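You operate a simulated robot arm through the tools that you are given. There is no shell and no other tool.

You run a simulated robot arm. Do the job below in one go: nothing can be reset, and whatever is moved stays where it is left.

TASK
Put things in order on the island. At the end: the orange sponge from the island stands on top of the black knee pad; the white bottle (marked "SHINE") from the island stands where the white carton (marked "PADS") stood; the white carton from the island is in the red bucket; the white cup from the island stands where the orange sponge stood; whatever was shut is shut again. Leave all else as you found it, and nothing knocked over.

The check looks at the end state, three seconds after you hand in, the way a careful person would. Anything else that was tipped, shoved, dropped, spilled or broken makes it a failure.

THE ROBOT
A 6-joint arm with a two-finger parallel gripper, fixed in place. Base frame: the origin is on the floor under the middle of its stand, x ahead of it, y to its left, z up; the work surface is at about z = 80. Readings come in cm, rad, newtons and seconds.
With the tool pointing down near the work surface it reaches from about 24 to 64 cm from the base axis. Its first joint turns from -1.152 to 1.152 rad. Payload 2.7 kg.
Tool frame: the origin (TCP) lies between the finger pads and is the grasp point; the fingertips stand 2.3 cm ahead of it; z points along the fingers, y is the line along which they close. Largest opening 9.4 cm; finger width 3.8, thickness 1; the body of the gripper, 5.4 by 9.6 cm, starts 3.9 cm behind the TCP.
Orientation is told as [roll, pitch, yaw] about the base's x, y, z axes, in that order, counted from this pose: with the fingers straight down and closing along the base's y, the tool's x points along the base's -x, its y along +y and its z along -z.

THE INTERFACE
- The arm moves only by the tool apply_moves. Its argument "plan" is a list of rows, each a list of 6 numbers: the shift along the base's x, y, z in cm, then the turn, a rotation vector about the base's x, y, z in rad. In form: [[x, y, z, wx, wy, wz], ...]. A call has 1 to 20 rows; each row is the pose to reach, as a shift and turn from the pose commanded when the call began. "grip" is the closure, from 0 (fully open) to 1 (shut), set as the call begins (left out, the last holds). Each row takes 0.2 s and may step no farther than 5 cm and 0.15 rad from the row before; otherwise, or with a gripper value out of range, the whole call is refused. Where a pose cannot be reached the arm comes as near as it can. A force on the tool above 40 N (or 10 N above the force at the start of the call, whichever is more), or a blocked arm, ends the call early, and 0.2 s more pass. The fingers move at their own pace (about 4.5 cm/s each) and stop on an object; they squeeze with about 37 N. The grip force told is the motor's: it shows also when the fingers shut on nothing. Time passes only in rows, and 0.2 s behind the last, so rows that repeat a pose let the fingers close. It gives the time, the measured TCP pose, the force on the tool (base axes), the opening and the grip force at its end, in the units of the frame above (readings bear some noise), with the torque about the TCP (base axes, N m) and any sound that the robot's microphone picked up.
- Cameras (640 x 400 px; columns grow to the right, rows downward): "scene" is fixed at [7.03, -41.99, 141.84]; the picture's right is [0.77, -0.64, 0.00], its down [-0.32, -0.38, -0.87] and it looks along [0.55, 0.67, -0.50] (base axes); focal length 319 px, centre (320, 200). "wrist" rides on the gripper at [8.6, 1.6, -7.4] in the tool frame; the picture's right is [-0.18, 0.98, 0.00], its down [-0.58, -0.11, -0.81] and it looks along [-0.79, -0.15, 0.59] (tool axes); focal length 243 px, centre (320, 200). There is no depth. A picture from a camera that has moved, and an enlarged one, comes with that camera's place and axes in the base frame and with its lens. The place of the scene camera against the robot may be out by one fixed shift of up to 1.8 cm in any direction.
- snapshot(camera): a new picture of that camera. The clock stands still meanwhile.
- inspect(camera, box): a new picture of the part [left, top, right, bottom] of that camera's present view, enlarged. The clock stands still meanwhile.
- hand_in(): hands the job in; it is judged then, once.

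Places have to be worked out from the pictures, the camera data and where the tool is seen. Open the gripper and draw the arm clear of the work before you hand the job in, unless the task says otherwise.

The tools are called after "Emit:" by a JSON object that holds its "fn" and its "kwargs". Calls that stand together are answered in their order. apply_moves: Moves the arm, as the interface text tells. Its arguments: {"type":"object","properties":{"plan":{"type":"array"},"grip":{"type":"number"}},"required":["plan"]} The other tools are called the same way: snapshot (camera) takes a picture; inspect (camera, box) takes an enlarged picture of a part of a camera's view; hand_in () hands the job in.

At the start:

```text
time: 0.0
position: [29.87, 17.19, 124.42]
tcp_rot: [0.0, 0.001, -0.001]
ft_force: [-0.4, 0.8, 0.5]
wrist_torque: [0.01, 0.01, 0.0]
width: 9.42
grasp_force: 0.0
```

scene: 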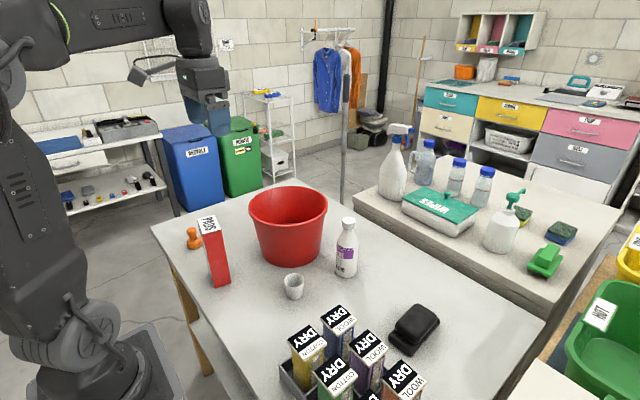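
wrist: 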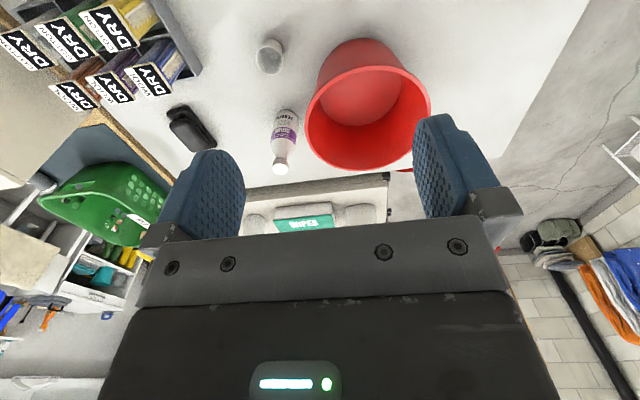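

I start by looking closely at the island: carton, sponge, cup, bottle, bucket and knee pad.

Emit:
{"fn": "inspect", "kwargs": {"camera": "scene", "box": [150, 180, 390, 330]}}

Emit:
{"fn": "inspect", "kwargs": {"camera": "scene", "box": [260, 200, 500, 400]}}

Emit:
{"fn": "inspect", "kwargs": {"camera": "wrist", "box": [140, 0, 460, 200]}}

```text
2.67 times, centred on (270, 255) of scene
camera zoom: at [7.03, -41.99, 141.84], right [0.77, -0.64, 0.0], down [-0.32, -0.38, -0.87], along [0.55, 0.67, -0.5], focal length 852 px, centre (453, 53)
```

zoom: 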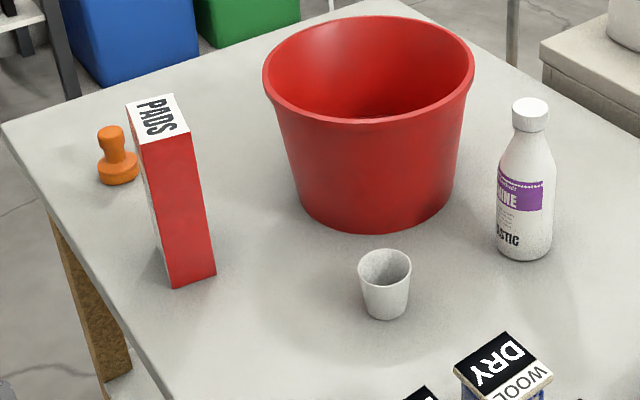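

```text
2.00 times, centred on (380, 300) of scene
camera zoom: at [7.03, -41.99, 141.84], right [0.77, -0.64, 0.0], down [-0.32, -0.38, -0.87], along [0.55, 0.67, -0.5], focal length 639 px, centre (200, 0)
```

zoom: 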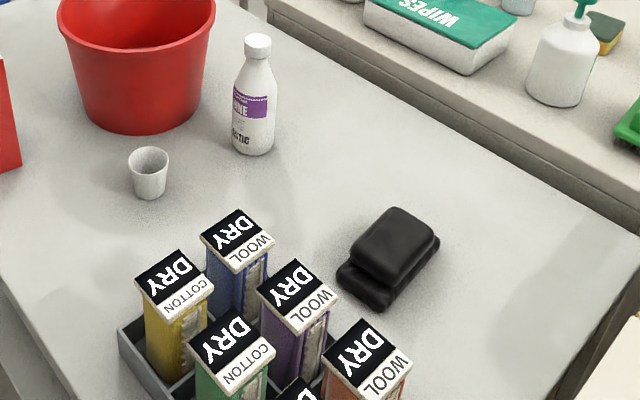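

```text
2.00 times, centred on (300, 100) of wrist
camera zoom: at [21.1, 19.1, 131.95], right [0.18, 0.98, 0.0], down [0.58, -0.11, 0.81], along [0.79, -0.15, -0.59], focal length 485 px, centre (360, 400)
```

zoom: 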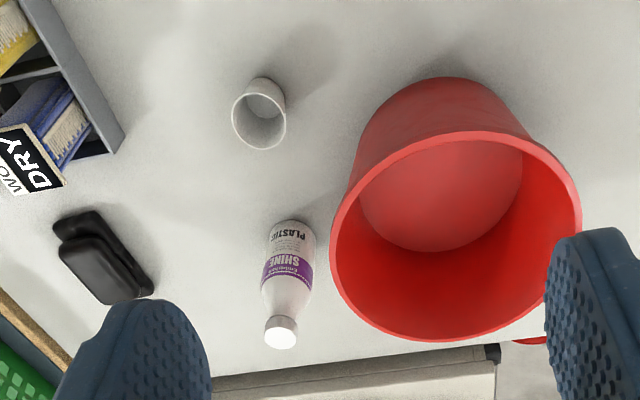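

Estimates from the scene view: cup about (39, 7), bottle (55, 4.5), carton (27.5, 25.4), about 17.5 tall, orange sponge (27.6, 44), bucket centre (50, 23.5), knee pad top (54.7, -19). I'll turn the wrist camera toward the carton and sponge, staying high.

Emit:
{"fn": "apply_moves", "kwargs": {"plan": [[-1.4, 0.8, 0.4, 0, 0, 0.14], [-2.8, 1.6, 0.8, 0, 0, 0.28], [-4.2, 2.4, 1.2, 0, 0, 0.42], [-5.6, 3.2, 1.6, 0, 0, 0.56], [-7, 4, 2, 0, 0, 0.7], [-7, 4, 2, 0, 0, 0.84], [-7, 4, 2, 0, 0, 0.84]], "grip": 0}}

Emit:
{"fn": "snapshot", "kwargs": {"camera": "wrist"}}

Emit:
{"fn": "snapshot", "kwargs": {"camera": "scene"}}

```text
time: 1.6
position: [22.91, 21.23, 126.58]
tcp_rot: [-0.001, 0.001, 0.841]
ft_force: [0.3, 0.5, 0.4]
wrist_torque: [-0.02, -0.01, 0.0]
width: 9.4
grasp_force: 0.0
```

```text
taken
camera wrist: at [15.81, 16.01, 133.94], right [-0.61, 0.79, 0.0], down [0.47, 0.36, 0.81], along [0.64, 0.49, -0.59], focal length 243 px, centre (320, 200)
```

wrist: 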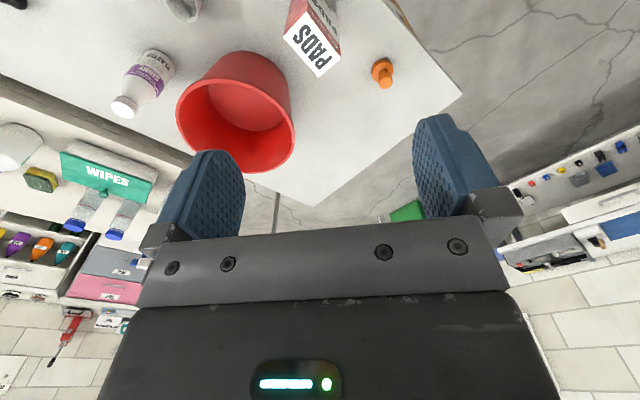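

```text
taken
```

scene: 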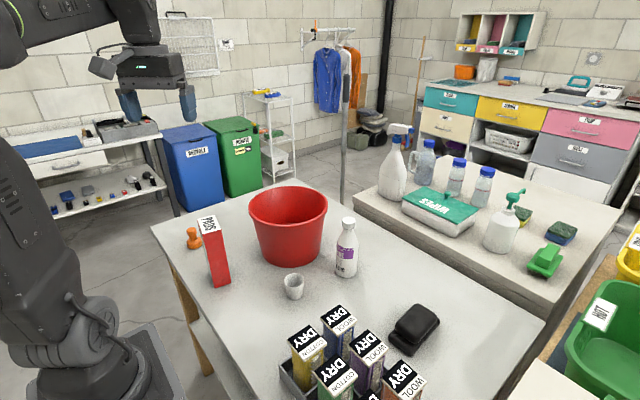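

The carton, sponge and bucket are in the wrist view. I'll zoom in to measure them.

Emit:
{"fn": "inspect", "kwargs": {"camera": "wrist", "box": [260, 0, 420, 100]}}

Emit:
{"fn": "inspect", "kwargs": {"camera": "wrist", "box": [100, 0, 340, 180]}}

Emit:
{"fn": "inspect", "kwargs": {"camera": "scene", "box": [170, 190, 270, 300]}}

Emit:
{"fn": "inspect", "kwargs": {"camera": "scene", "box": [100, 40, 220, 130]}}

```text
4.00 times, centred on (340, 50) of wrist
camera zoom: at [15.81, 16.01, 133.94], right [-0.61, 0.79, 0.0], down [0.47, 0.36, 0.81], along [0.64, 0.49, -0.59], focal length 970 px, centre (240, 800)
```

zoom: 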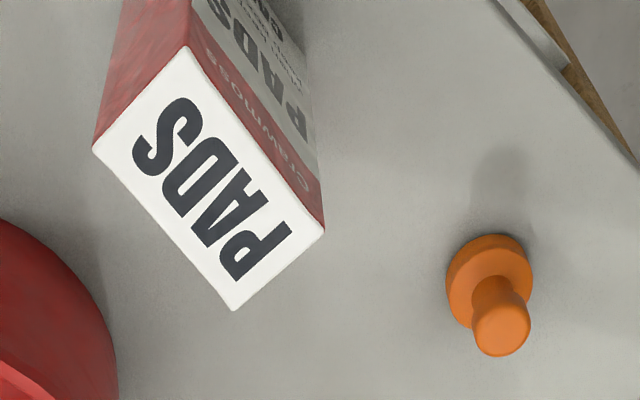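

```text
2.22 times, centred on (220, 90) of wrist
camera zoom: at [15.81, 16.01, 133.94], right [-0.61, 0.79, 0.0], down [0.47, 0.36, 0.81], along [0.64, 0.49, -0.59], focal length 539 px, centre (542, 444)
```

zoom: 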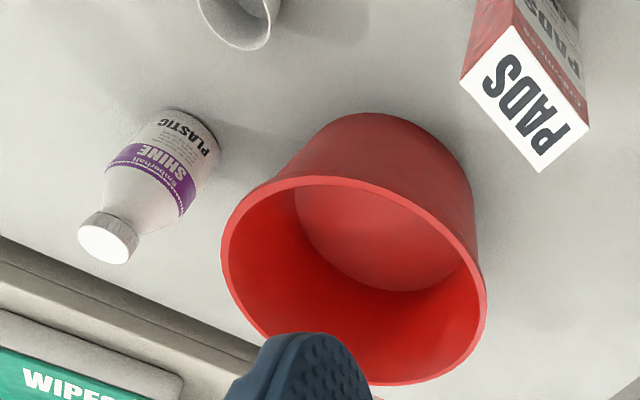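

```text
3.64 times, centred on (220, 245) of scene
camera zoom: at [7.03, -41.99, 141.84], right [0.77, -0.64, 0.0], down [-0.32, -0.38, -0.87], along [0.55, 0.67, -0.5], focal length 1161 px, centre (684, 36)
```

zoom: 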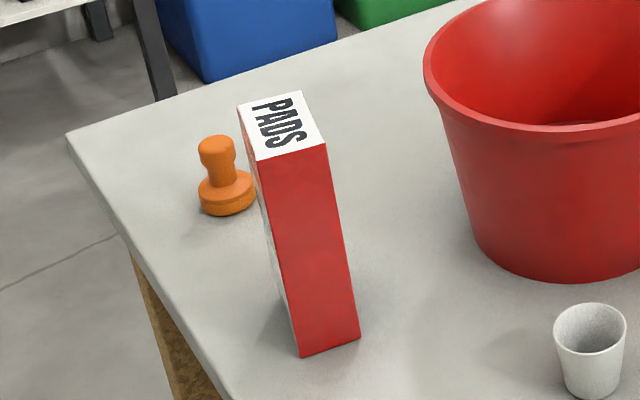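

```text
4.44 times, centred on (160, 85) of scene
camera zoom: at [7.03, -41.99, 141.84], right [0.77, -0.64, 0.0], down [-0.32, -0.38, -0.87], along [0.55, 0.67, -0.5], focal length 1419 px, centre (1031, 711)
```

zoom: 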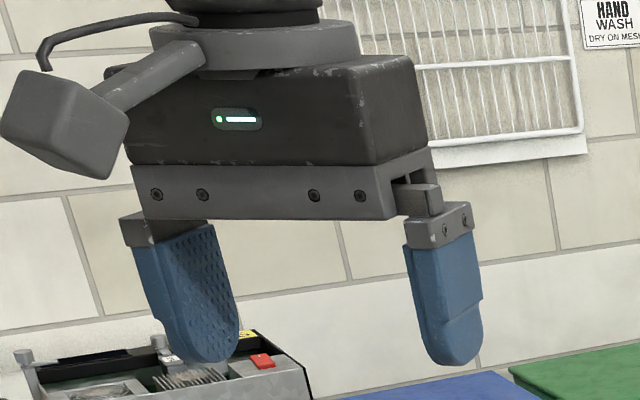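

From the wrist view: carton top centre is about (27.9, 24.15), 4.35 × 7.1 cm, with its long axis turned -0.21 rad from base y. Sponge is about (28, 42.3) and bucket centre about (50, 22). I'll go above the carton with the fingers set to close across its thin side (yaw about 1.36).

Emit:
{"fn": "apply_moves", "kwargs": {"plan": [[1.25, 0.73, -3, 0, 0, 0.13], [2.5, 1.46, -6, 0, 0, 0.26], [3.75, 2.19, -9, 0, 0, 0.39], [5.0, 2.92, -12, 0, 0, 0.52], [5.0, 2.92, -15, 0, 0, 0.52], [5.0, 2.92, -15, 0, 0, 0.52]], "grip": 0}}

Emit:
{"fn": "snapshot", "kwargs": {"camera": "wrist"}}

Emit:
{"fn": "snapshot", "kwargs": {"camera": "scene"}}

```text
time: 3.0
position: [27.96, 24.37, 111.52]
tcp_rot: [-0.001, -0.001, 1.362]
ft_force: [-0.5, 0.3, 0.6]
wrist_torque: [0.0, -0.01, 0.01]
width: 9.39
grasp_force: 0.1
```

```text
taken
camera wrist: at [24.54, 16.42, 118.87], right [-0.92, 0.38, 0.0], down [0.23, 0.55, 0.81], along [0.31, 0.74, -0.59], focal length 243 px, centre (320, 200)
```

wrist: 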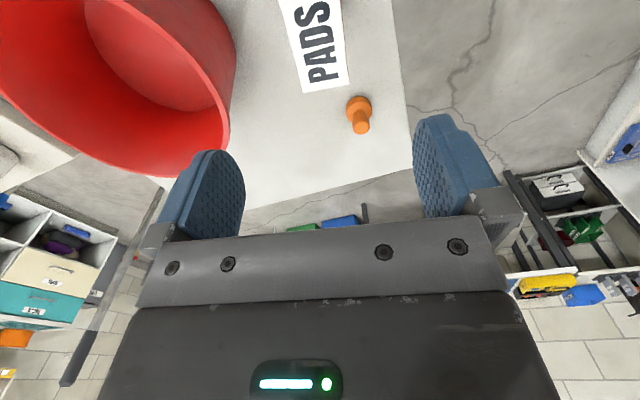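

```text
taken
```

scene: 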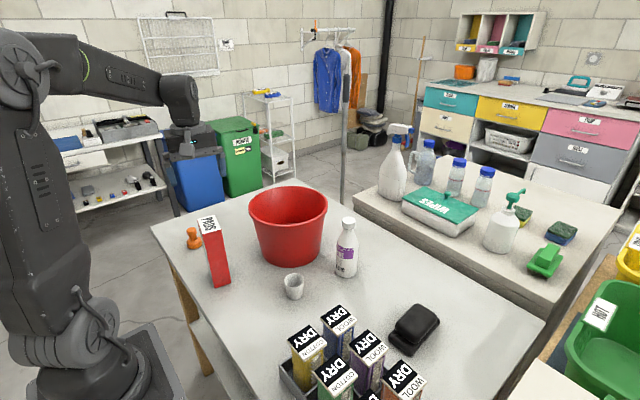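

The far top corners measured again match (30.8, 27.3) and (26.6, 28.1), so the tool is centred over the carton. I descend straight so the fingers straddle the top 4–5 cm.

Emit:
{"fn": "apply_moves", "kwargs": {"plan": [[0, -0.1, -4, 0, 0, 0], [0, -0.1, -8, 0, 0, 0], [0, -0.1, -11.5, 0, 0, 0], [0, -0.1, -14, 0, 0, 0], [0, -0.1, -16.4, 0, 0, 0], [0, -0.1, -16.4, 0, 0, 0]], "grip": 0}}

Emit:
{"fn": "inspect", "kwargs": {"camera": "scene", "box": [130, 140, 290, 300]}}

Emit:
{"fn": "snapshot", "kwargs": {"camera": "wrist"}}

```text
time: 4.4
position: [27.89, 24.27, 95.19]
tcp_rot: [-0.001, 0.0, 1.361]
ft_force: [-1.6, -0.2, -0.1]
wrist_torque: [0.01, 0.02, 0.0]
width: 9.41
grasp_force: 0.1
```

```text
2.50 times, centred on (210, 220) of scene
camera zoom: at [7.03, -41.99, 141.84], right [0.77, -0.64, 0.0], down [-0.32, -0.38, -0.87], along [0.55, 0.67, -0.5], focal length 798 px, centre (595, 150)
```

zoom: 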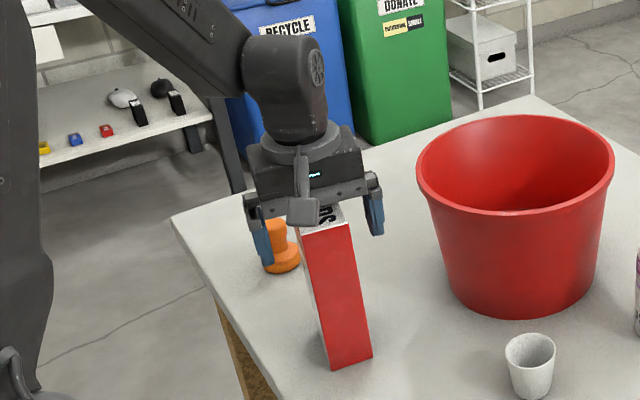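

```text
taken
camera wrist: at [24.47, 16.21, 102.7], right [-0.92, 0.39, 0.0], down [0.23, 0.55, 0.81], along [0.31, 0.74, -0.59], focal length 243 px, centre (320, 200)
```

wrist: 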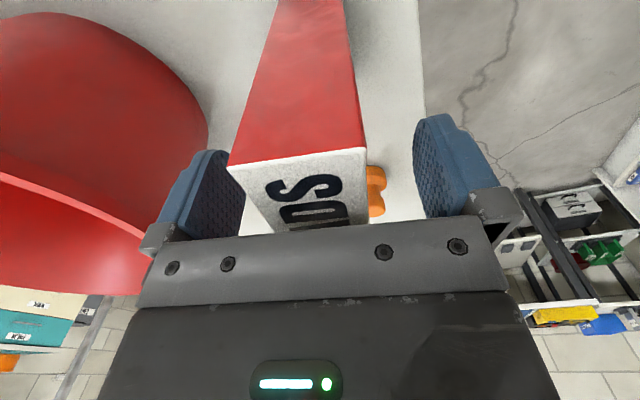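

The carton sits between the fingers and nothing is touching. I close on it.

Emit:
{"fn": "apply_moves", "kwargs": {"plan": [[0, 0, 0, 0, 0, 0], [0, 0, 0, 0, 0, 0], [0, 0, 0, 0, 0, 0], [0, 0, 0, 0, 0, 0], [0, 0, 0, 0, 0, 0]], "grip": 1}}

Emit:
{"fn": "snapshot", "kwargs": {"camera": "wrist"}}

```text
time: 5.6
position: [27.91, 24.19, 95.24]
tcp_rot: [-0.001, 0.0, 1.359]
ft_force: [-0.2, -0.5, 0.4]
wrist_torque: [-0.06, -0.1, 0.0]
width: 4.48
grasp_force: 37.3
```

```text
taken
camera wrist: at [24.48, 16.21, 102.73], right [-0.92, 0.39, 0.0], down [0.23, 0.55, 0.81], along [0.31, 0.74, -0.59], focal length 243 px, centre (320, 200)
```

wrist: 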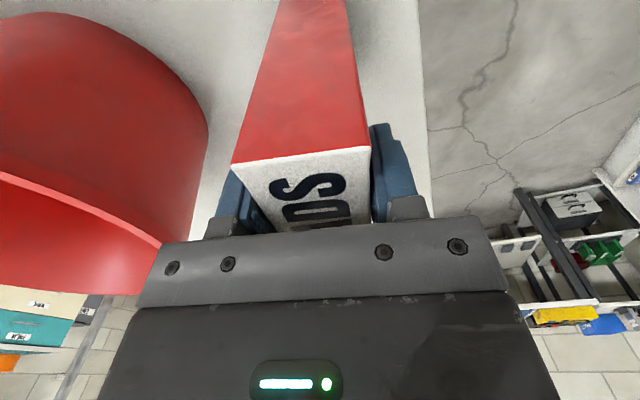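

Gripped at 4.48 cm wide. I lift it straight up by 20 cm.

Emit:
{"fn": "apply_moves", "kwargs": {"plan": [[0, 0, 2, 0, 0, 0], [0, 0, 5, 0, 0, 0], [0, 0, 9, 0, 0, 0], [0, 0, 13, 0, 0, 0], [0, 0, 17, 0, 0, 0], [0, 0, 20, 0, 0, 0], [0, 0, 21, 0, 0, 0], [0, 0, 21, 0, 0, 0]], "grip": 1}}

Emit:
{"fn": "snapshot", "kwargs": {"camera": "scene"}}

Emit:
{"fn": "snapshot", "kwargs": {"camera": "wrist"}}

```text
time: 7.4
position: [27.92, 24.18, 116.25]
tcp_rot: [0.001, -0.002, 1.36]
ft_force: [-0.7, 0.4, -3.8]
wrist_torque: [-0.01, -0.02, -0.01]
width: 4.49
grasp_force: 37.5
```

```text
taken
```

scene: 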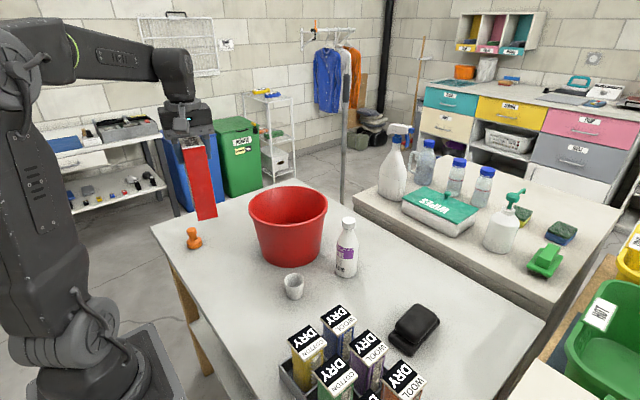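

```text
taken
camera wrist: at [24.39, 16.18, 123.66], right [-0.92, 0.39, 0.0], down [0.23, 0.55, 0.81], along [0.31, 0.74, -0.59], focal length 243 px, centre (320, 200)
```

wrist: 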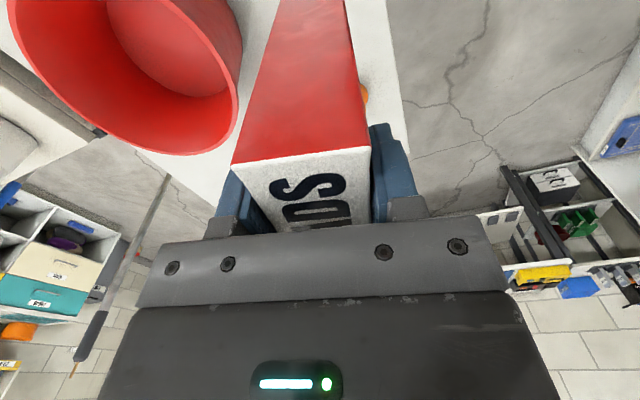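

The carton is up, about 0.4 kg, with its bottom near z = 101. I carry it level to above the bucket centre at (50, 22).

Emit:
{"fn": "apply_moves", "kwargs": {"plan": [[2.5, -0.25, 0.5, 0, 0, 0], [6, -0.6, 0.5, 0, 0, 0], [10, -1, 0.5, 0, 0, 0], [14, -1.4, 0.5, 0, 0, 0], [18, -1.8, 0.5, 0, 0, 0], [21, -2.1, 0.5, 0, 0, 0], [22, -2.2, 0.5, 0, 0, 0], [22, -2.2, 0.5, 0, 0, 0]], "grip": 1}}

Emit:
{"fn": "snapshot", "kwargs": {"camera": "scene"}}

Emit:
{"fn": "snapshot", "kwargs": {"camera": "wrist"}}

```text
time: 9.2
position: [49.76, 22.01, 116.79]
tcp_rot: [0.0, 0.001, 1.36]
ft_force: [-1.0, 0.3, -2.0]
wrist_torque: [0.0, 0.01, 0.01]
width: 4.49
grasp_force: 36.9
```

```text
taken
```

scene: 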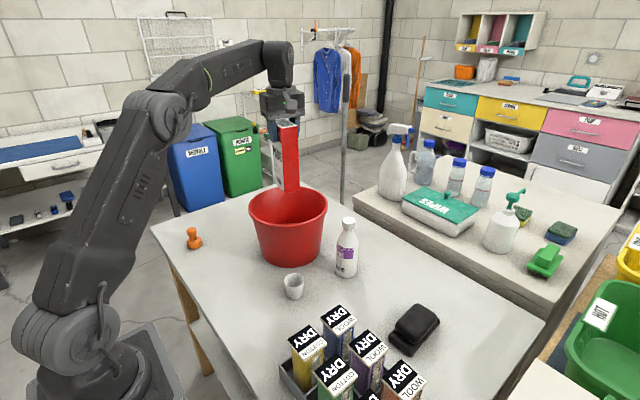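

```text
taken
camera wrist: at [46.35, 13.99, 124.09], right [-0.92, 0.39, 0.0], down [0.23, 0.55, 0.81], along [0.31, 0.74, -0.59], focal length 243 px, centre (320, 200)
```

wrist: 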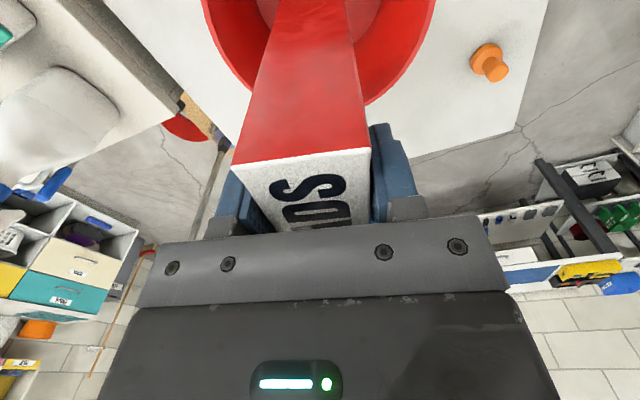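

Emit:
{"fn": "inspect", "kwargs": {"camera": "scene", "box": [230, 80, 350, 280]}}

Emit:
{"fn": "inspect", "kwargs": {"camera": "wrist", "box": [180, 0, 460, 160]}}

```text
2.00 times, centred on (290, 180) of scene
camera zoom: at [7.04, -41.99, 141.84], right [0.77, -0.64, 0.0], down [-0.32, -0.38, -0.87], along [0.55, 0.67, -0.5], focal length 639 px, centre (380, 240)
```

zoom: 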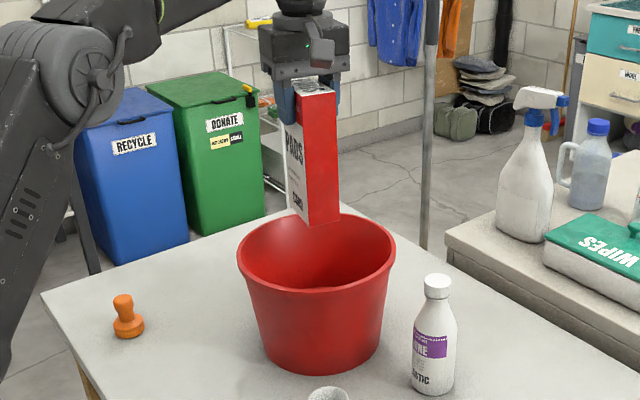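

```text
2.29 times, centred on (320, 80) of wrist
camera zoom: at [46.35, 13.99, 124.09], right [-0.92, 0.39, 0.0], down [0.23, 0.55, 0.81], along [0.31, 0.74, -0.59], focal length 555 px, centre (320, 474)
```

zoom: 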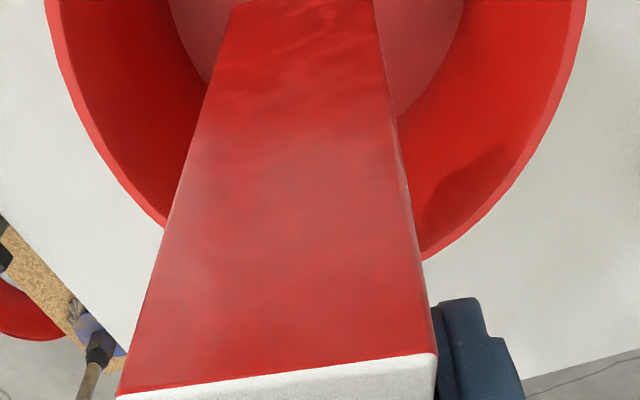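

Rim circle fit gives bucket centre (50.0, 22.3), outer radius about 11.3, and the carton is nearly centred. I lower it inside to just above the floor of the bucket.

Emit:
{"fn": "apply_moves", "kwargs": {"plan": [[0.2, 0.3, -2, 0, 0, 0], [0.2, 0.3, -5, 0, 0, 0], [0.2, 0.3, -9, 0, 0, 0], [0.2, 0.3, -13, 0, 0, 0], [0.2, 0.3, -16, 0, 0, 0], [0.2, 0.3, -18.5, 0, 0, 0], [0.2, 0.3, -19.7, 0, 0, 0], [0.2, 0.3, -20.2, 0, 0, 0], [0.2, 0.3, -20.2, 0, 0, 0]], "grip": 1}}

Emit:
{"fn": "inspect", "kwargs": {"camera": "scene", "box": [230, 130, 350, 280]}}

```text
time: 11.0
position: [50.0, 22.56, 97.09]
tcp_rot: [-0.009, -0.009, 1.361]
ft_force: [-2.8, -0.2, 4.8]
wrist_torque: [0.03, 0.47, 0.01]
width: 4.48
grasp_force: 37.1
stopped in row 8: the force on the tool passed its limit at 44 N (the readings are from after the stop); the commanded pose is now the measured one
```

```text
2.67 times, centred on (290, 205) of scene
camera zoom: at [7.02, -42.0, 141.84], right [0.77, -0.64, 0.0], down [-0.32, -0.38, -0.87], along [0.55, 0.67, -0.5], focal length 852 px, centre (400, 187)
```

zoom: 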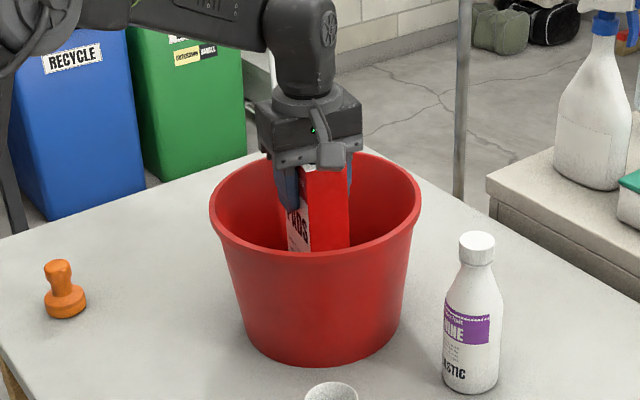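

Contact came at TCP z ≈ 97.1, which puts the carton bottom about 1.8 cm above the table, so it's probably the bucket floor. I check the wrist view before releasing.

Emit:
{"fn": "snapshot", "kwargs": {"camera": "wrist"}}

Emit:
{"fn": "inspect", "kwargs": {"camera": "scene", "box": [270, 140, 330, 200]}}

```text
taken
camera wrist: at [46.51, 14.44, 104.56], right [-0.92, 0.38, -0.01], down [0.22, 0.54, 0.81], along [0.32, 0.75, -0.58], focal length 243 px, centre (320, 200)
```

wrist: 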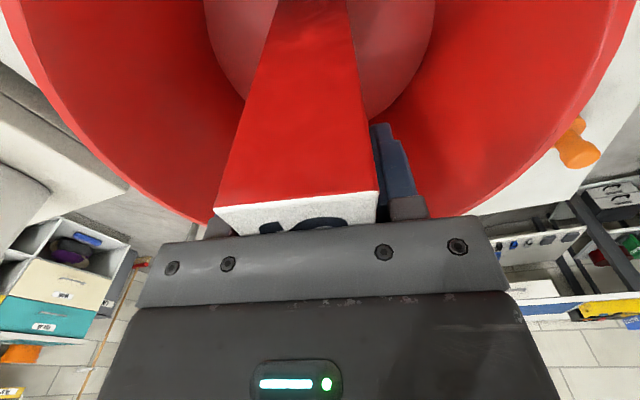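

```text
6.67 times, centred on (300, 170) of scene
camera zoom: at [7.02, -42.0, 141.84], right [0.77, -0.64, 0.0], down [-0.32, -0.38, -0.87], along [0.55, 0.67, -0.5], focal length 2129 px, centre (453, 400)
```

zoom: 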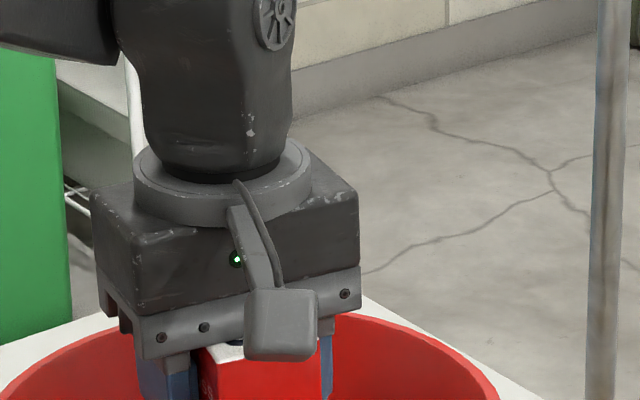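

The carton slid about 1.7 cm up in the fingers until its top reached the palm, so it is standing on the raised bucket floor (about z = 83.5). I open here and then rise straight up.

Emit:
{"fn": "apply_moves", "kwargs": {"plan": [[0, 0, 0.1, 0, 0, 0], [0, 0, 0.1, 0, 0, 0], [0, 0, 0.1, 0, 0, 0], [0, 0, 0.1, 0, 0, 0], [0, 0, 0.1, 0, 0, 0]], "grip": 0}}

Emit:
{"fn": "snapshot", "kwargs": {"camera": "wrist"}}

```text
time: 12.2
position: [50.16, 22.55, 97.16]
tcp_rot: [-0.009, -0.009, 1.361]
ft_force: [-0.7, 0.3, 0.8]
wrist_torque: [-0.01, -0.02, 0.02]
width: 9.38
grasp_force: 0.1
```

```text
taken
camera wrist: at [46.54, 14.45, 104.58], right [-0.92, 0.38, -0.01], down [0.22, 0.54, 0.81], along [0.32, 0.75, -0.58], focal length 243 px, centre (320, 200)
```

wrist: 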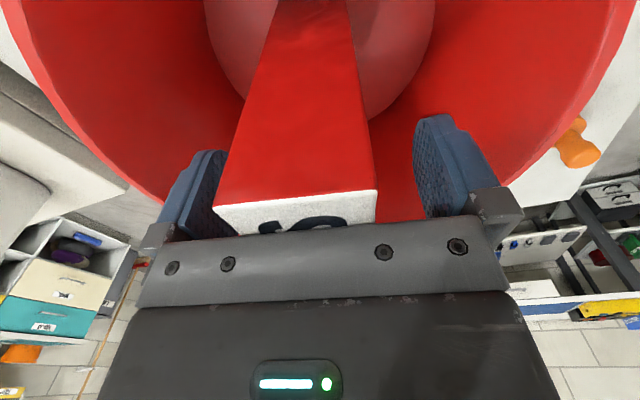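

Released with no residual load. I rise straight up and level the tool again.

Emit:
{"fn": "apply_moves", "kwargs": {"plan": [[0, 0, 2, 0, 0, 0], [0, 0, 5, 0, 0, 0], [0, 0, 9, 0, 0, 0], [0, 0, 13, 0.009, 0.009, 0], [0, 0, 17, 0.009, 0.009, 0], [0, 0, 20, 0.009, 0.009, 0], [0, 0, 20, 0.009, 0.009, 0]], "grip": 0}}

Emit:
{"fn": "snapshot", "kwargs": {"camera": "wrist"}}

Emit:
{"fn": "inspect", "kwargs": {"camera": "scene", "box": [150, 150, 390, 300]}}

```text
time: 13.8
position: [50.08, 22.45, 117.05]
tcp_rot: [0.004, -0.014, 1.363]
ft_force: [0.0, -0.1, 0.4]
wrist_torque: [-0.01, 0.01, 0.0]
width: 9.37
grasp_force: 0.2
```

```text
taken
camera wrist: at [46.66, 14.29, 124.39], right [-0.92, 0.38, 0.01], down [0.23, 0.53, 0.81], along [0.31, 0.75, -0.58], focal length 243 px, centre (320, 200)
```

wrist: 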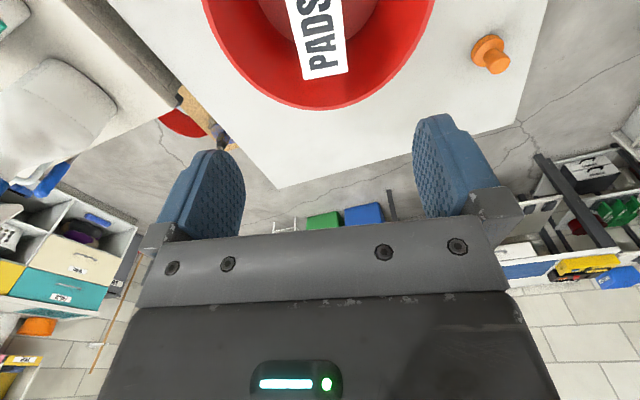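

```text
2.67 times, centred on (270, 225) of scene
camera zoom: at [7.03, -41.99, 141.84], right [0.77, -0.64, 0.0], down [-0.32, -0.38, -0.87], along [0.55, 0.67, -0.5], focal length 852 px, centre (453, 133)
```

zoom: 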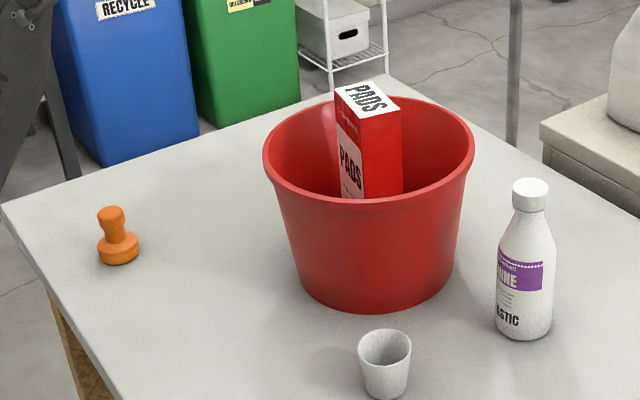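

The carton stands upright in the bucket, undisturbed bucket. Next I travel over to the orange sponge near (28, 42.4), straightening the small tilt on the way.

Emit:
{"fn": "apply_moves", "kwargs": {"plan": [[-3, 2.7, 0, -0.0145, -0.001, 0], [-6, 5.4, 0, -0.0145, -0.001, 0], [-9.2, 8.3, 0, -0.0145, -0.001, 0], [-12.4, 11.2, 0, -0.0145, -0.001, 0], [-15.6, 14.1, 0, -0.0145, -0.001, 0], [-18.8, 17, 0, -0.0145, -0.001, 0], [-22.1, 19.95, 0, -0.0145, -0.001, 0], [-22.1, 19.95, -4.5, -0.0145, -0.001, 0], [-22.1, 19.95, -9, -0.0145, -0.001, 0], [-22.1, 19.95, -13, -0.0145, -0.001, 0], [-22.1, 19.95, -16, -0.0145, -0.001, 0], [-22.1, 19.95, -16, -0.0145, -0.001, 0]], "grip": 0}}

Emit:
{"fn": "snapshot", "kwargs": {"camera": "wrist"}}

Emit:
{"fn": "inspect", "kwargs": {"camera": "scene", "box": [130, 160, 250, 280]}}

```text
time: 16.4
position: [27.99, 42.59, 101.18]
tcp_rot: [-0.001, -0.001, 1.363]
ft_force: [-0.1, -0.1, -0.3]
wrist_torque: [0.0, 0.0, 0.0]
width: 9.4
grasp_force: 0.1
```

```text
taken
camera wrist: at [24.54, 34.58, 108.55], right [-0.92, 0.38, 0.0], down [0.23, 0.54, 0.81], along [0.31, 0.74, -0.59], focal length 243 px, centre (320, 200)
```

wrist: 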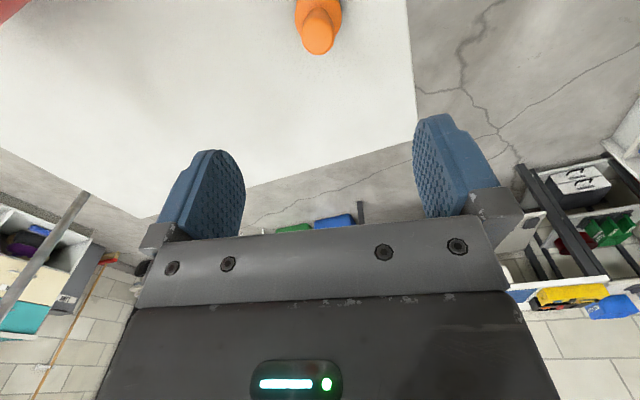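

```text
3.33 times, centred on (190, 220) of scene
camera zoom: at [7.03, -41.99, 141.84], right [0.77, -0.64, 0.0], down [-0.32, -0.38, -0.87], along [0.55, 0.67, -0.5], focal length 1064 px, centre (753, 133)
```

zoom: 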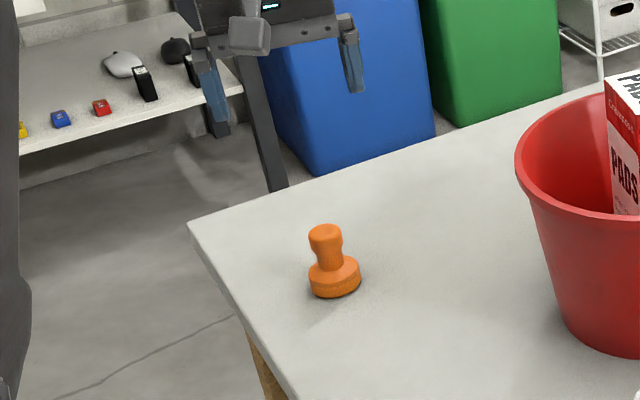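

The sponge shows at the top of the wrist view. I zoom in to place it accurately.

Emit:
{"fn": "inspect", "kwargs": {"camera": "wrist", "box": [270, 0, 370, 62]}}

Emit:
{"fn": "inspect", "kwargs": {"camera": "scene", "box": [175, 215, 215, 255]}}

```text
6.40 times, centred on (320, 31) of wrist
camera zoom: at [24.54, 34.58, 108.55], right [-0.92, 0.38, 0.0], down [0.23, 0.54, 0.81], along [0.31, 0.74, -0.59], focal length 1553 px, centre (320, 1282)
```

zoom: 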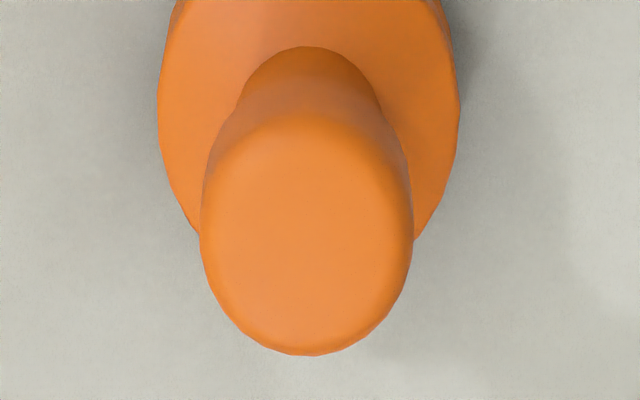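

```text
10.00 times, centred on (195, 235) of scene
camera zoom: at [7.03, -41.99, 141.84], right [0.77, -0.64, 0.0], down [-0.32, -0.38, -0.87], along [0.55, 0.67, -0.5], focal length 3193 px, centre (1570, -150)
```

zoom: 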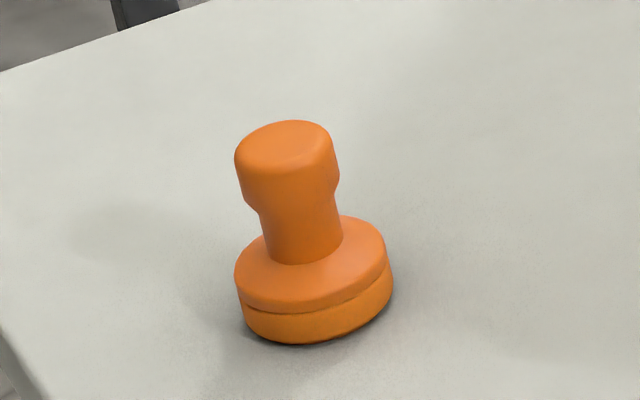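

The sponge is a round stamp shape: base 4.8 cm, knob 3.1 cm wide, top about z = 85.3, centred at (27.92, 42.26). I lower the open fingers around the knob, tips just above the base disc.

Emit:
{"fn": "apply_moves", "kwargs": {"plan": [[-0.05, -0.35, -4, 0, 0, 0], [-0.05, -0.35, -8, 0, 0, 0], [-0.05, -0.35, -12, 0, 0, 0], [-0.05, -0.35, -15, 0, 0, 0], [-0.05, -0.35, -16.7, 0, 0, 0], [-0.05, -0.35, -16.7, 0, 0, 0]], "grip": 0}}

Emit:
{"fn": "snapshot", "kwargs": {"camera": "wrist"}}

Emit:
{"fn": "inspect", "kwargs": {"camera": "scene", "box": [150, 180, 250, 280]}}

```text
time: 17.8
position: [27.96, 42.1, 84.53]
tcp_rot: [-0.001, -0.003, 1.361]
ft_force: [-0.2, -0.6, 0.6]
wrist_torque: [0.02, 0.03, 0.0]
width: 9.41
grasp_force: 0.0
```

```text
taken
camera wrist: at [24.49, 34.15, 91.91], right [-0.92, 0.38, 0.0], down [0.23, 0.54, 0.81], along [0.31, 0.74, -0.59], focal length 243 px, centre (320, 200)
```

wrist: 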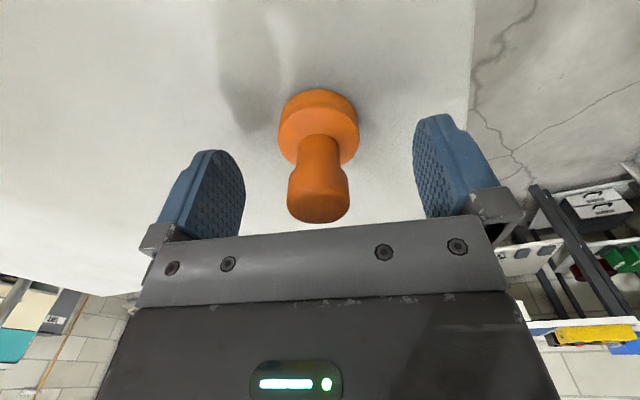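

```text
4.00 times, centred on (200, 230) of scene
camera zoom: at [7.03, -41.99, 141.84], right [0.77, -0.64, 0.0], down [-0.32, -0.38, -0.87], along [0.55, 0.67, -0.5], focal length 1277 px, centre (800, 80)
```

zoom: 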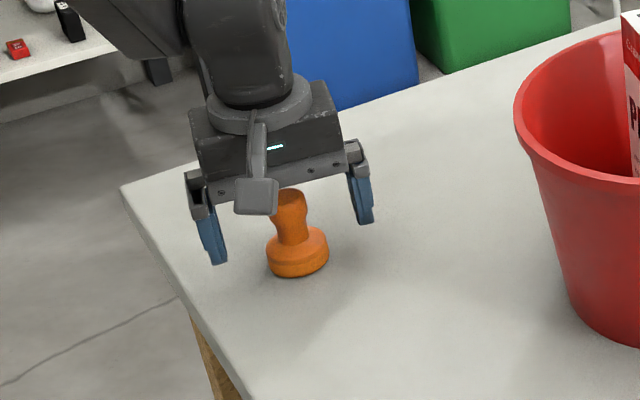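

The knob is centred at the TCP's image point (about (320, 182)). I close the fingers on it.

Emit:
{"fn": "apply_moves", "kwargs": {"plan": [[0, 0, 0, 0, 0, 0], [0, 0, 0, 0, 0, 0], [0, 0, 0, 0, 0, 0], [0, 0, 0, 0, 0, 0], [0, 0, 0, 0, 0, 0], [0, 0, 0, 0, 0, 0]], "grip": 1}}

Emit:
{"fn": "snapshot", "kwargs": {"camera": "wrist"}}

```text
time: 19.2
position: [27.98, 42.16, 84.59]
tcp_rot: [-0.001, -0.002, 1.361]
ft_force: [-1.0, -1.0, 6.0]
wrist_torque: [-0.03, 0.04, -0.02]
width: 2.6
grasp_force: 36.7
```

```text
taken
camera wrist: at [24.49, 34.16, 91.98], right [-0.92, 0.38, 0.0], down [0.23, 0.54, 0.81], along [0.31, 0.75, -0.59], focal length 243 px, centre (320, 200)
```

wrist: 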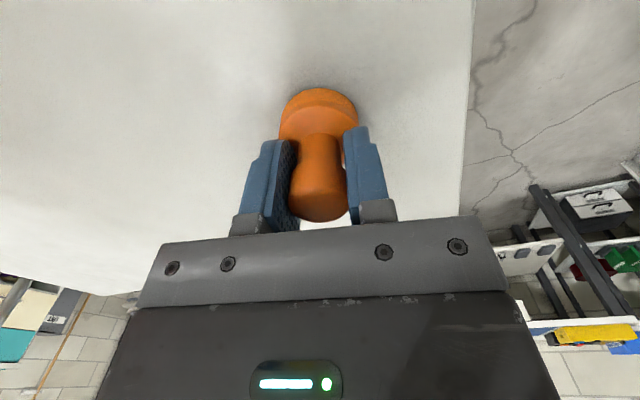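

Gripped at 2.6 cm. I lift it gently and check it hangs straight.

Emit:
{"fn": "apply_moves", "kwargs": {"plan": [[0, 0, 0.5, 0, 0, 0], [0, 0, 1.5, 0, 0, 0], [0, 0, 4, 0, 0, 0], [0, 0, 8, 0, 0, 0], [0, 0, 12, 0, 0, 0], [0, 0, 16, 0, 0, 0], [0, 0, 19, 0, 0, 0], [0, 0, 19, 0, 0, 0]], "grip": 1}}

Emit:
{"fn": "snapshot", "kwargs": {"camera": "wrist"}}

Emit:
{"fn": "inspect", "kwargs": {"camera": "scene", "box": [130, 120, 250, 240]}}

Emit:
{"fn": "inspect", "kwargs": {"camera": "scene", "box": [360, 280, 480, 380]}}

```text
time: 21.0
position: [27.96, 42.04, 103.76]
tcp_rot: [-0.003, -0.001, 1.361]
ft_force: [-0.1, 0.5, -0.5]
wrist_torque: [0.02, 0.01, -0.01]
width: 2.62
grasp_force: 37.3
```

```text
taken
camera wrist: at [24.54, 34.09, 111.06], right [-0.92, 0.38, 0.0], down [0.23, 0.55, 0.81], along [0.31, 0.74, -0.59], focal length 243 px, centre (320, 200)
```

wrist: 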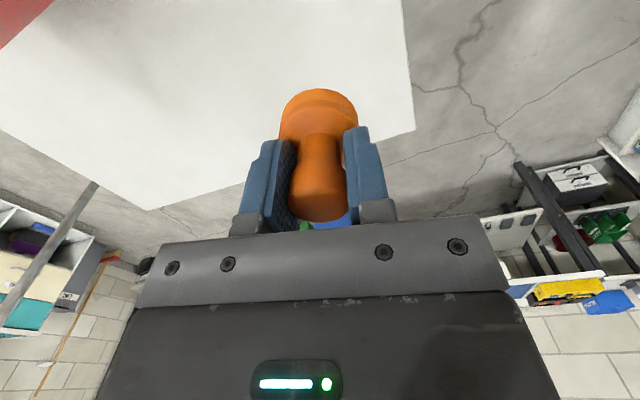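

```text
3.33 times, centred on (190, 180) of scene
camera zoom: at [7.03, -41.99, 141.84], right [0.77, -0.64, 0.0], down [-0.32, -0.38, -0.87], along [0.55, 0.67, -0.5], focal length 1064 px, centre (753, 267)
```

zoom: 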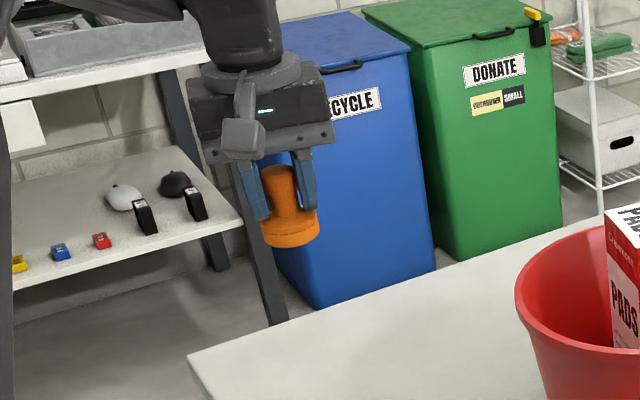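

```text
4.00 times, centred on (420, 330) of scene
camera zoom: at [7.03, -41.99, 141.84], right [0.77, -0.64, 0.0], down [-0.32, -0.38, -0.87], along [0.55, 0.67, -0.5], focal length 1277 px, centre (-80, -320)
```

zoom: 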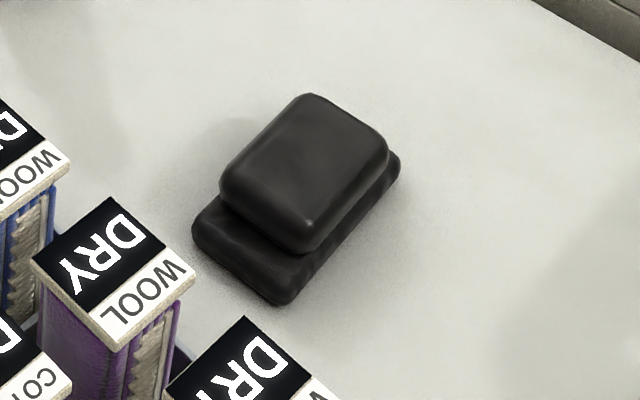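

The sponge is held and its base is about 4.6 cm below the TCP. The knee pad's top, corrected for the scene-camera shift, is around (54, -20.4) at z ≈ 84. I carry the sponge high around the front of the bucket and stop short of the pad to look.

Emit:
{"fn": "apply_moves", "kwargs": {"plan": [[0, 0, 4, 0, 0, 0], [0, 0, 8, 0, 0, 0], [1.31, -3.9, 8, 0, 0, -0.085], [2.62, -7.8, 8, 0, 0, -0.17], [3.93, -11.7, 8, 0, 0, -0.255], [5.24, -15.6, 8, 0, 0, -0.34], [6.55, -19.5, 8, 0, 0, -0.425], [7.86, -23.4, 8, 0, 0, -0.51], [9.17, -27.3, 8, 0, 0, -0.595], [10.48, -31.2, 8, 0, 0, -0.68], [11.79, -35.1, 8, 0, 0, -0.765], [13.1, -39, 8, 0, 0, -0.85], [14.41, -42.9, 8, 0, 0, -0.935], [15.72, -46.8, 8, 0, 0, -1.02], [17.03, -50.7, 8, 0, 0, -1.105], [18.34, -54.6, 8, 0, 0, -1.19], [19.65, -58.5, 8, 0, 0, -1.275], [20.96, -62.4, 8, 0, 0, -1.36], [20.96, -62.4, 8, 0, 0, -1.36]], "grip": 1}}

Emit:
{"fn": "snapshot", "kwargs": {"camera": "wrist"}}

Emit:
{"fn": "snapshot", "kwargs": {"camera": "scene"}}

```text
time: 25.0
position: [49.05, -20.34, 111.19]
tcp_rot: [0.0, -0.002, -0.001]
ft_force: [0.0, -0.1, -0.3]
wrist_torque: [0.01, 0.03, -0.01]
width: 2.61
grasp_force: 36.6
```

```text
taken
camera wrist: at [40.34, -18.62, 118.77], right [0.18, 0.98, 0.0], down [0.58, -0.11, 0.81], along [0.79, -0.15, -0.59], focal length 243 px, centre (320, 200)
```

wrist: 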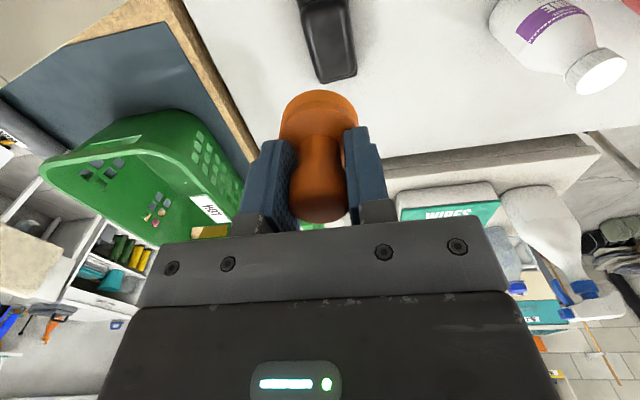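

```text
taken
```

scene: 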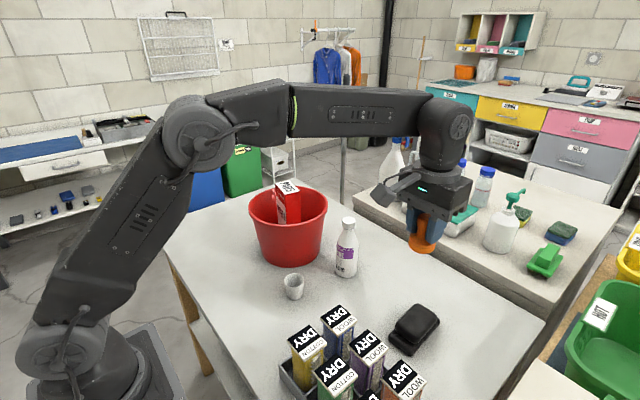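

Emit:
{"fn": "inspect", "kwargs": {"camera": "wrist", "box": [270, 0, 390, 90]}}

Emit:
{"fn": "inspect", "kwargs": {"camera": "scene", "box": [380, 200, 460, 360]}}

```text
4.44 times, centred on (330, 45) of wrist
camera zoom: at [40.34, -18.62, 118.77], right [0.18, 0.98, 0.0], down [0.58, -0.11, 0.81], along [0.79, -0.15, -0.59], focal length 1078 px, centre (276, 889)
```

zoom: 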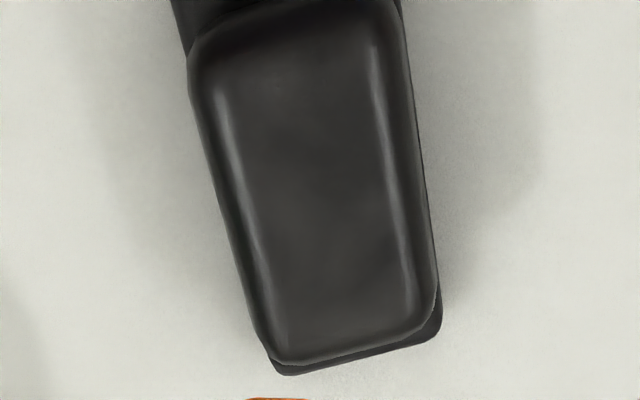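

```text
2.50 times, centred on (420, 280) of scene
camera zoom: at [7.03, -41.99, 141.84], right [0.77, -0.64, 0.0], down [-0.32, -0.38, -0.87], along [0.55, 0.67, -0.5], focal length 798 px, centre (70, 0)
```

zoom: 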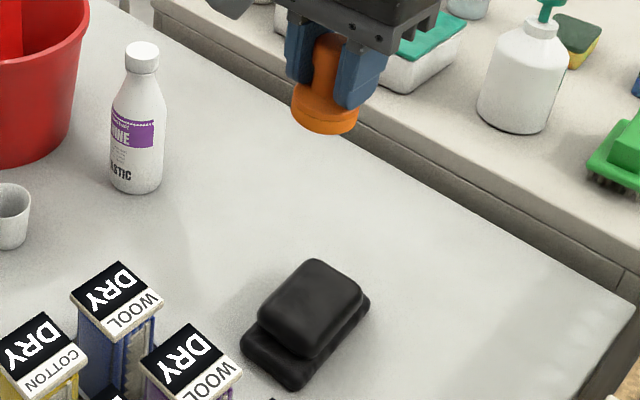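

Wrist-view corners of the pad's upper cushion give a centre of about (54.2, -19.75), 8 × 5.5 cm, top near z = 83–84. I move over it and descend to leave roughly 2 cm under the sponge.

Emit:
{"fn": "apply_moves", "kwargs": {"plan": [[2.5, 0.25, 0, 0, 0, 0], [5.1, 0.5, 0, 0, 0, 0], [5.1, 0.5, -4, 0, 0, 0], [5.1, 0.5, -8, 0, 0, 0], [5.1, 0.5, -12, 0, 0, 0], [5.1, 0.5, -16, 0, 0, 0], [5.1, 0.5, -19, 0, 0, 0], [5.1, 0.5, -20.5, 0, 0, 0], [5.1, 0.5, -20.5, 0, 0, 0]], "grip": 1}}

Emit:
{"fn": "snapshot", "kwargs": {"camera": "wrist"}}

Emit:
{"fn": "inspect", "kwargs": {"camera": "scene", "box": [370, 250, 470, 370]}}

```text
time: 27.0
position: [54.01, -19.74, 91.08]
tcp_rot: [-0.001, -0.001, 0.002]
ft_force: [-0.8, -0.2, -1.3]
wrist_torque: [-0.02, 0.02, -0.01]
width: 2.62
grasp_force: 37.6
```

```text
taken
camera wrist: at [45.28, -18.01, 98.46], right [0.18, 0.98, 0.0], down [0.58, -0.11, 0.81], along [0.79, -0.15, -0.59], focal length 243 px, centre (320, 200)
```

wrist: 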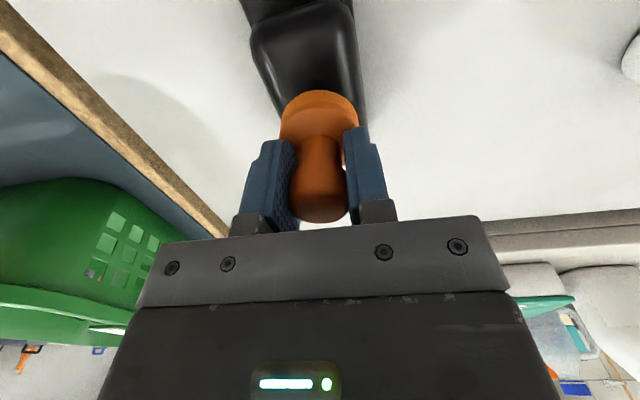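

```text
3.33 times, centred on (420, 310) of scene
camera zoom: at [7.03, -41.99, 141.84], right [0.77, -0.64, 0.0], down [-0.32, -0.38, -0.87], along [0.55, 0.67, -0.5], focal length 1064 px, centre (-13, -167)
```

zoom: 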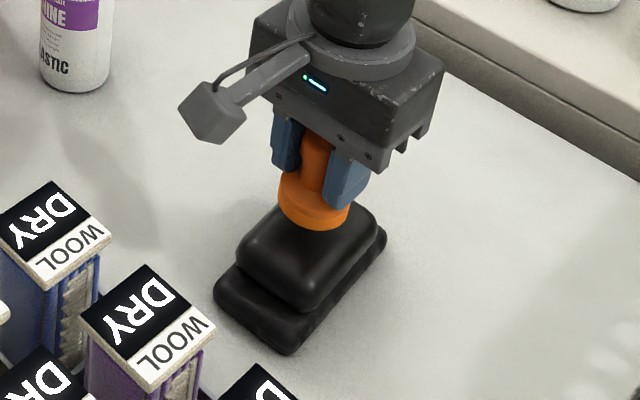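

Alignment looks right, and near corners again give (50, -22.8) and (50.8, -17). I nudge +0.3 in x and lower slowly toward contact.

Emit:
{"fn": "apply_moves", "kwargs": {"plan": [[0.3, 0, -0.8, 0, 0, 0], [0.3, 0, -1.5, 0, 0, 0], [0.3, 0, -2.1, 0, 0, 0], [0.3, 0, -2.4, 0, 0, 0], [0.3, 0, -2.4, 0, 0, 0]], "grip": 1}}

Emit:
{"fn": "inspect", "kwargs": {"camera": "scene", "box": [380, 270, 460, 370]}}

```text
time: 28.1
position: [54.55, -20.02, 89.41]
tcp_rot: [-0.007, -0.009, 0.003]
ft_force: [0.1, 0.2, 4.4]
wrist_torque: [0.06, 0.1, 0.0]
width: 2.62
grasp_force: 37.1
stopped in row 5: the force on the tool passed its limit at 43 N (the readings are from after the stop); the commanded pose is now the measured one
```

```text
4.00 times, centred on (420, 320) of scene
camera zoom: at [7.02, -41.99, 141.84], right [0.77, -0.64, 0.0], down [-0.32, -0.38, -0.87], along [0.55, 0.67, -0.5], focal length 1277 px, centre (-80, -280)
```

zoom: 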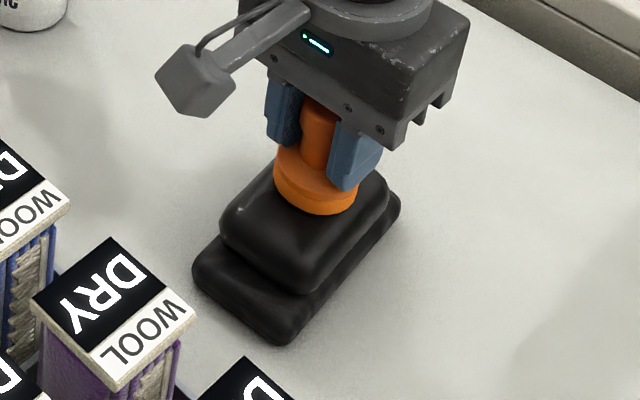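

Contact was felt at TCP z ≈ 89.4, so the cushion's crown is about z = 84.7. The scene projection of the sponge base at (54.6, -20.0, 84.8) matches where it appears, centred on the cushion. I open the fingers gently in place.

Emit:
{"fn": "apply_moves", "kwargs": {"plan": [[0, 0, 0, 0, 0, 0], [0, 0, 0, 0, 0, 0], [0, 0, 0, 0, 0, 0], [0, 0, 0, 0, 0, 0], [0, 0, 0, 0, 0, 0]], "grip": 0}}

Emit:
{"fn": "snapshot", "kwargs": {"camera": "wrist"}}

Emit:
{"fn": "inspect", "kwargs": {"camera": "scene", "box": [380, 270, 460, 370]}}

```text
time: 29.3
position: [54.5, -19.87, 89.19]
tcp_rot: [-0.004, -0.009, 0.003]
ft_force: [-0.6, 0.6, 0.6]
wrist_torque: [0.01, 0.01, -0.05]
width: 9.4
grasp_force: 0.0
```

```text
taken
camera wrist: at [45.72, -18.13, 96.6], right [0.18, 0.98, 0.0], down [0.57, -0.1, 0.81], along [0.8, -0.15, -0.58], focal length 243 px, centre (320, 200)
```

wrist: 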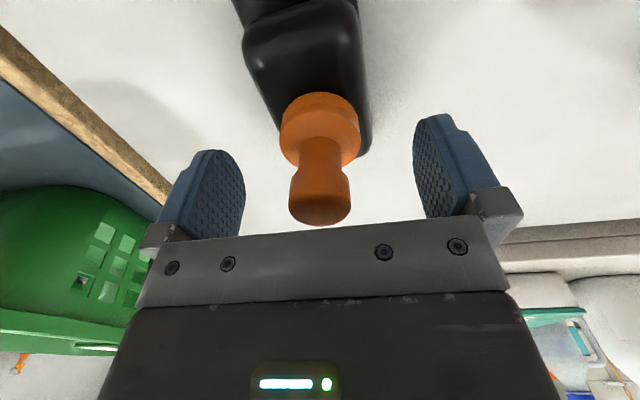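

```text
4.00 times, centred on (420, 320) of scene
camera zoom: at [7.03, -41.99, 141.84], right [0.77, -0.64, 0.0], down [-0.32, -0.38, -0.87], along [0.55, 0.67, -0.5], focal length 1277 px, centre (-80, -280)
```

zoom: 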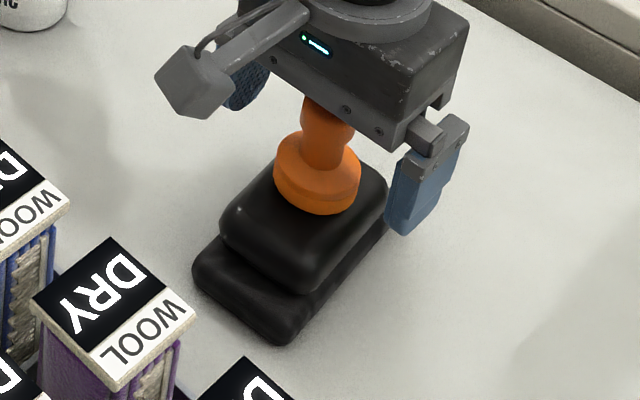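

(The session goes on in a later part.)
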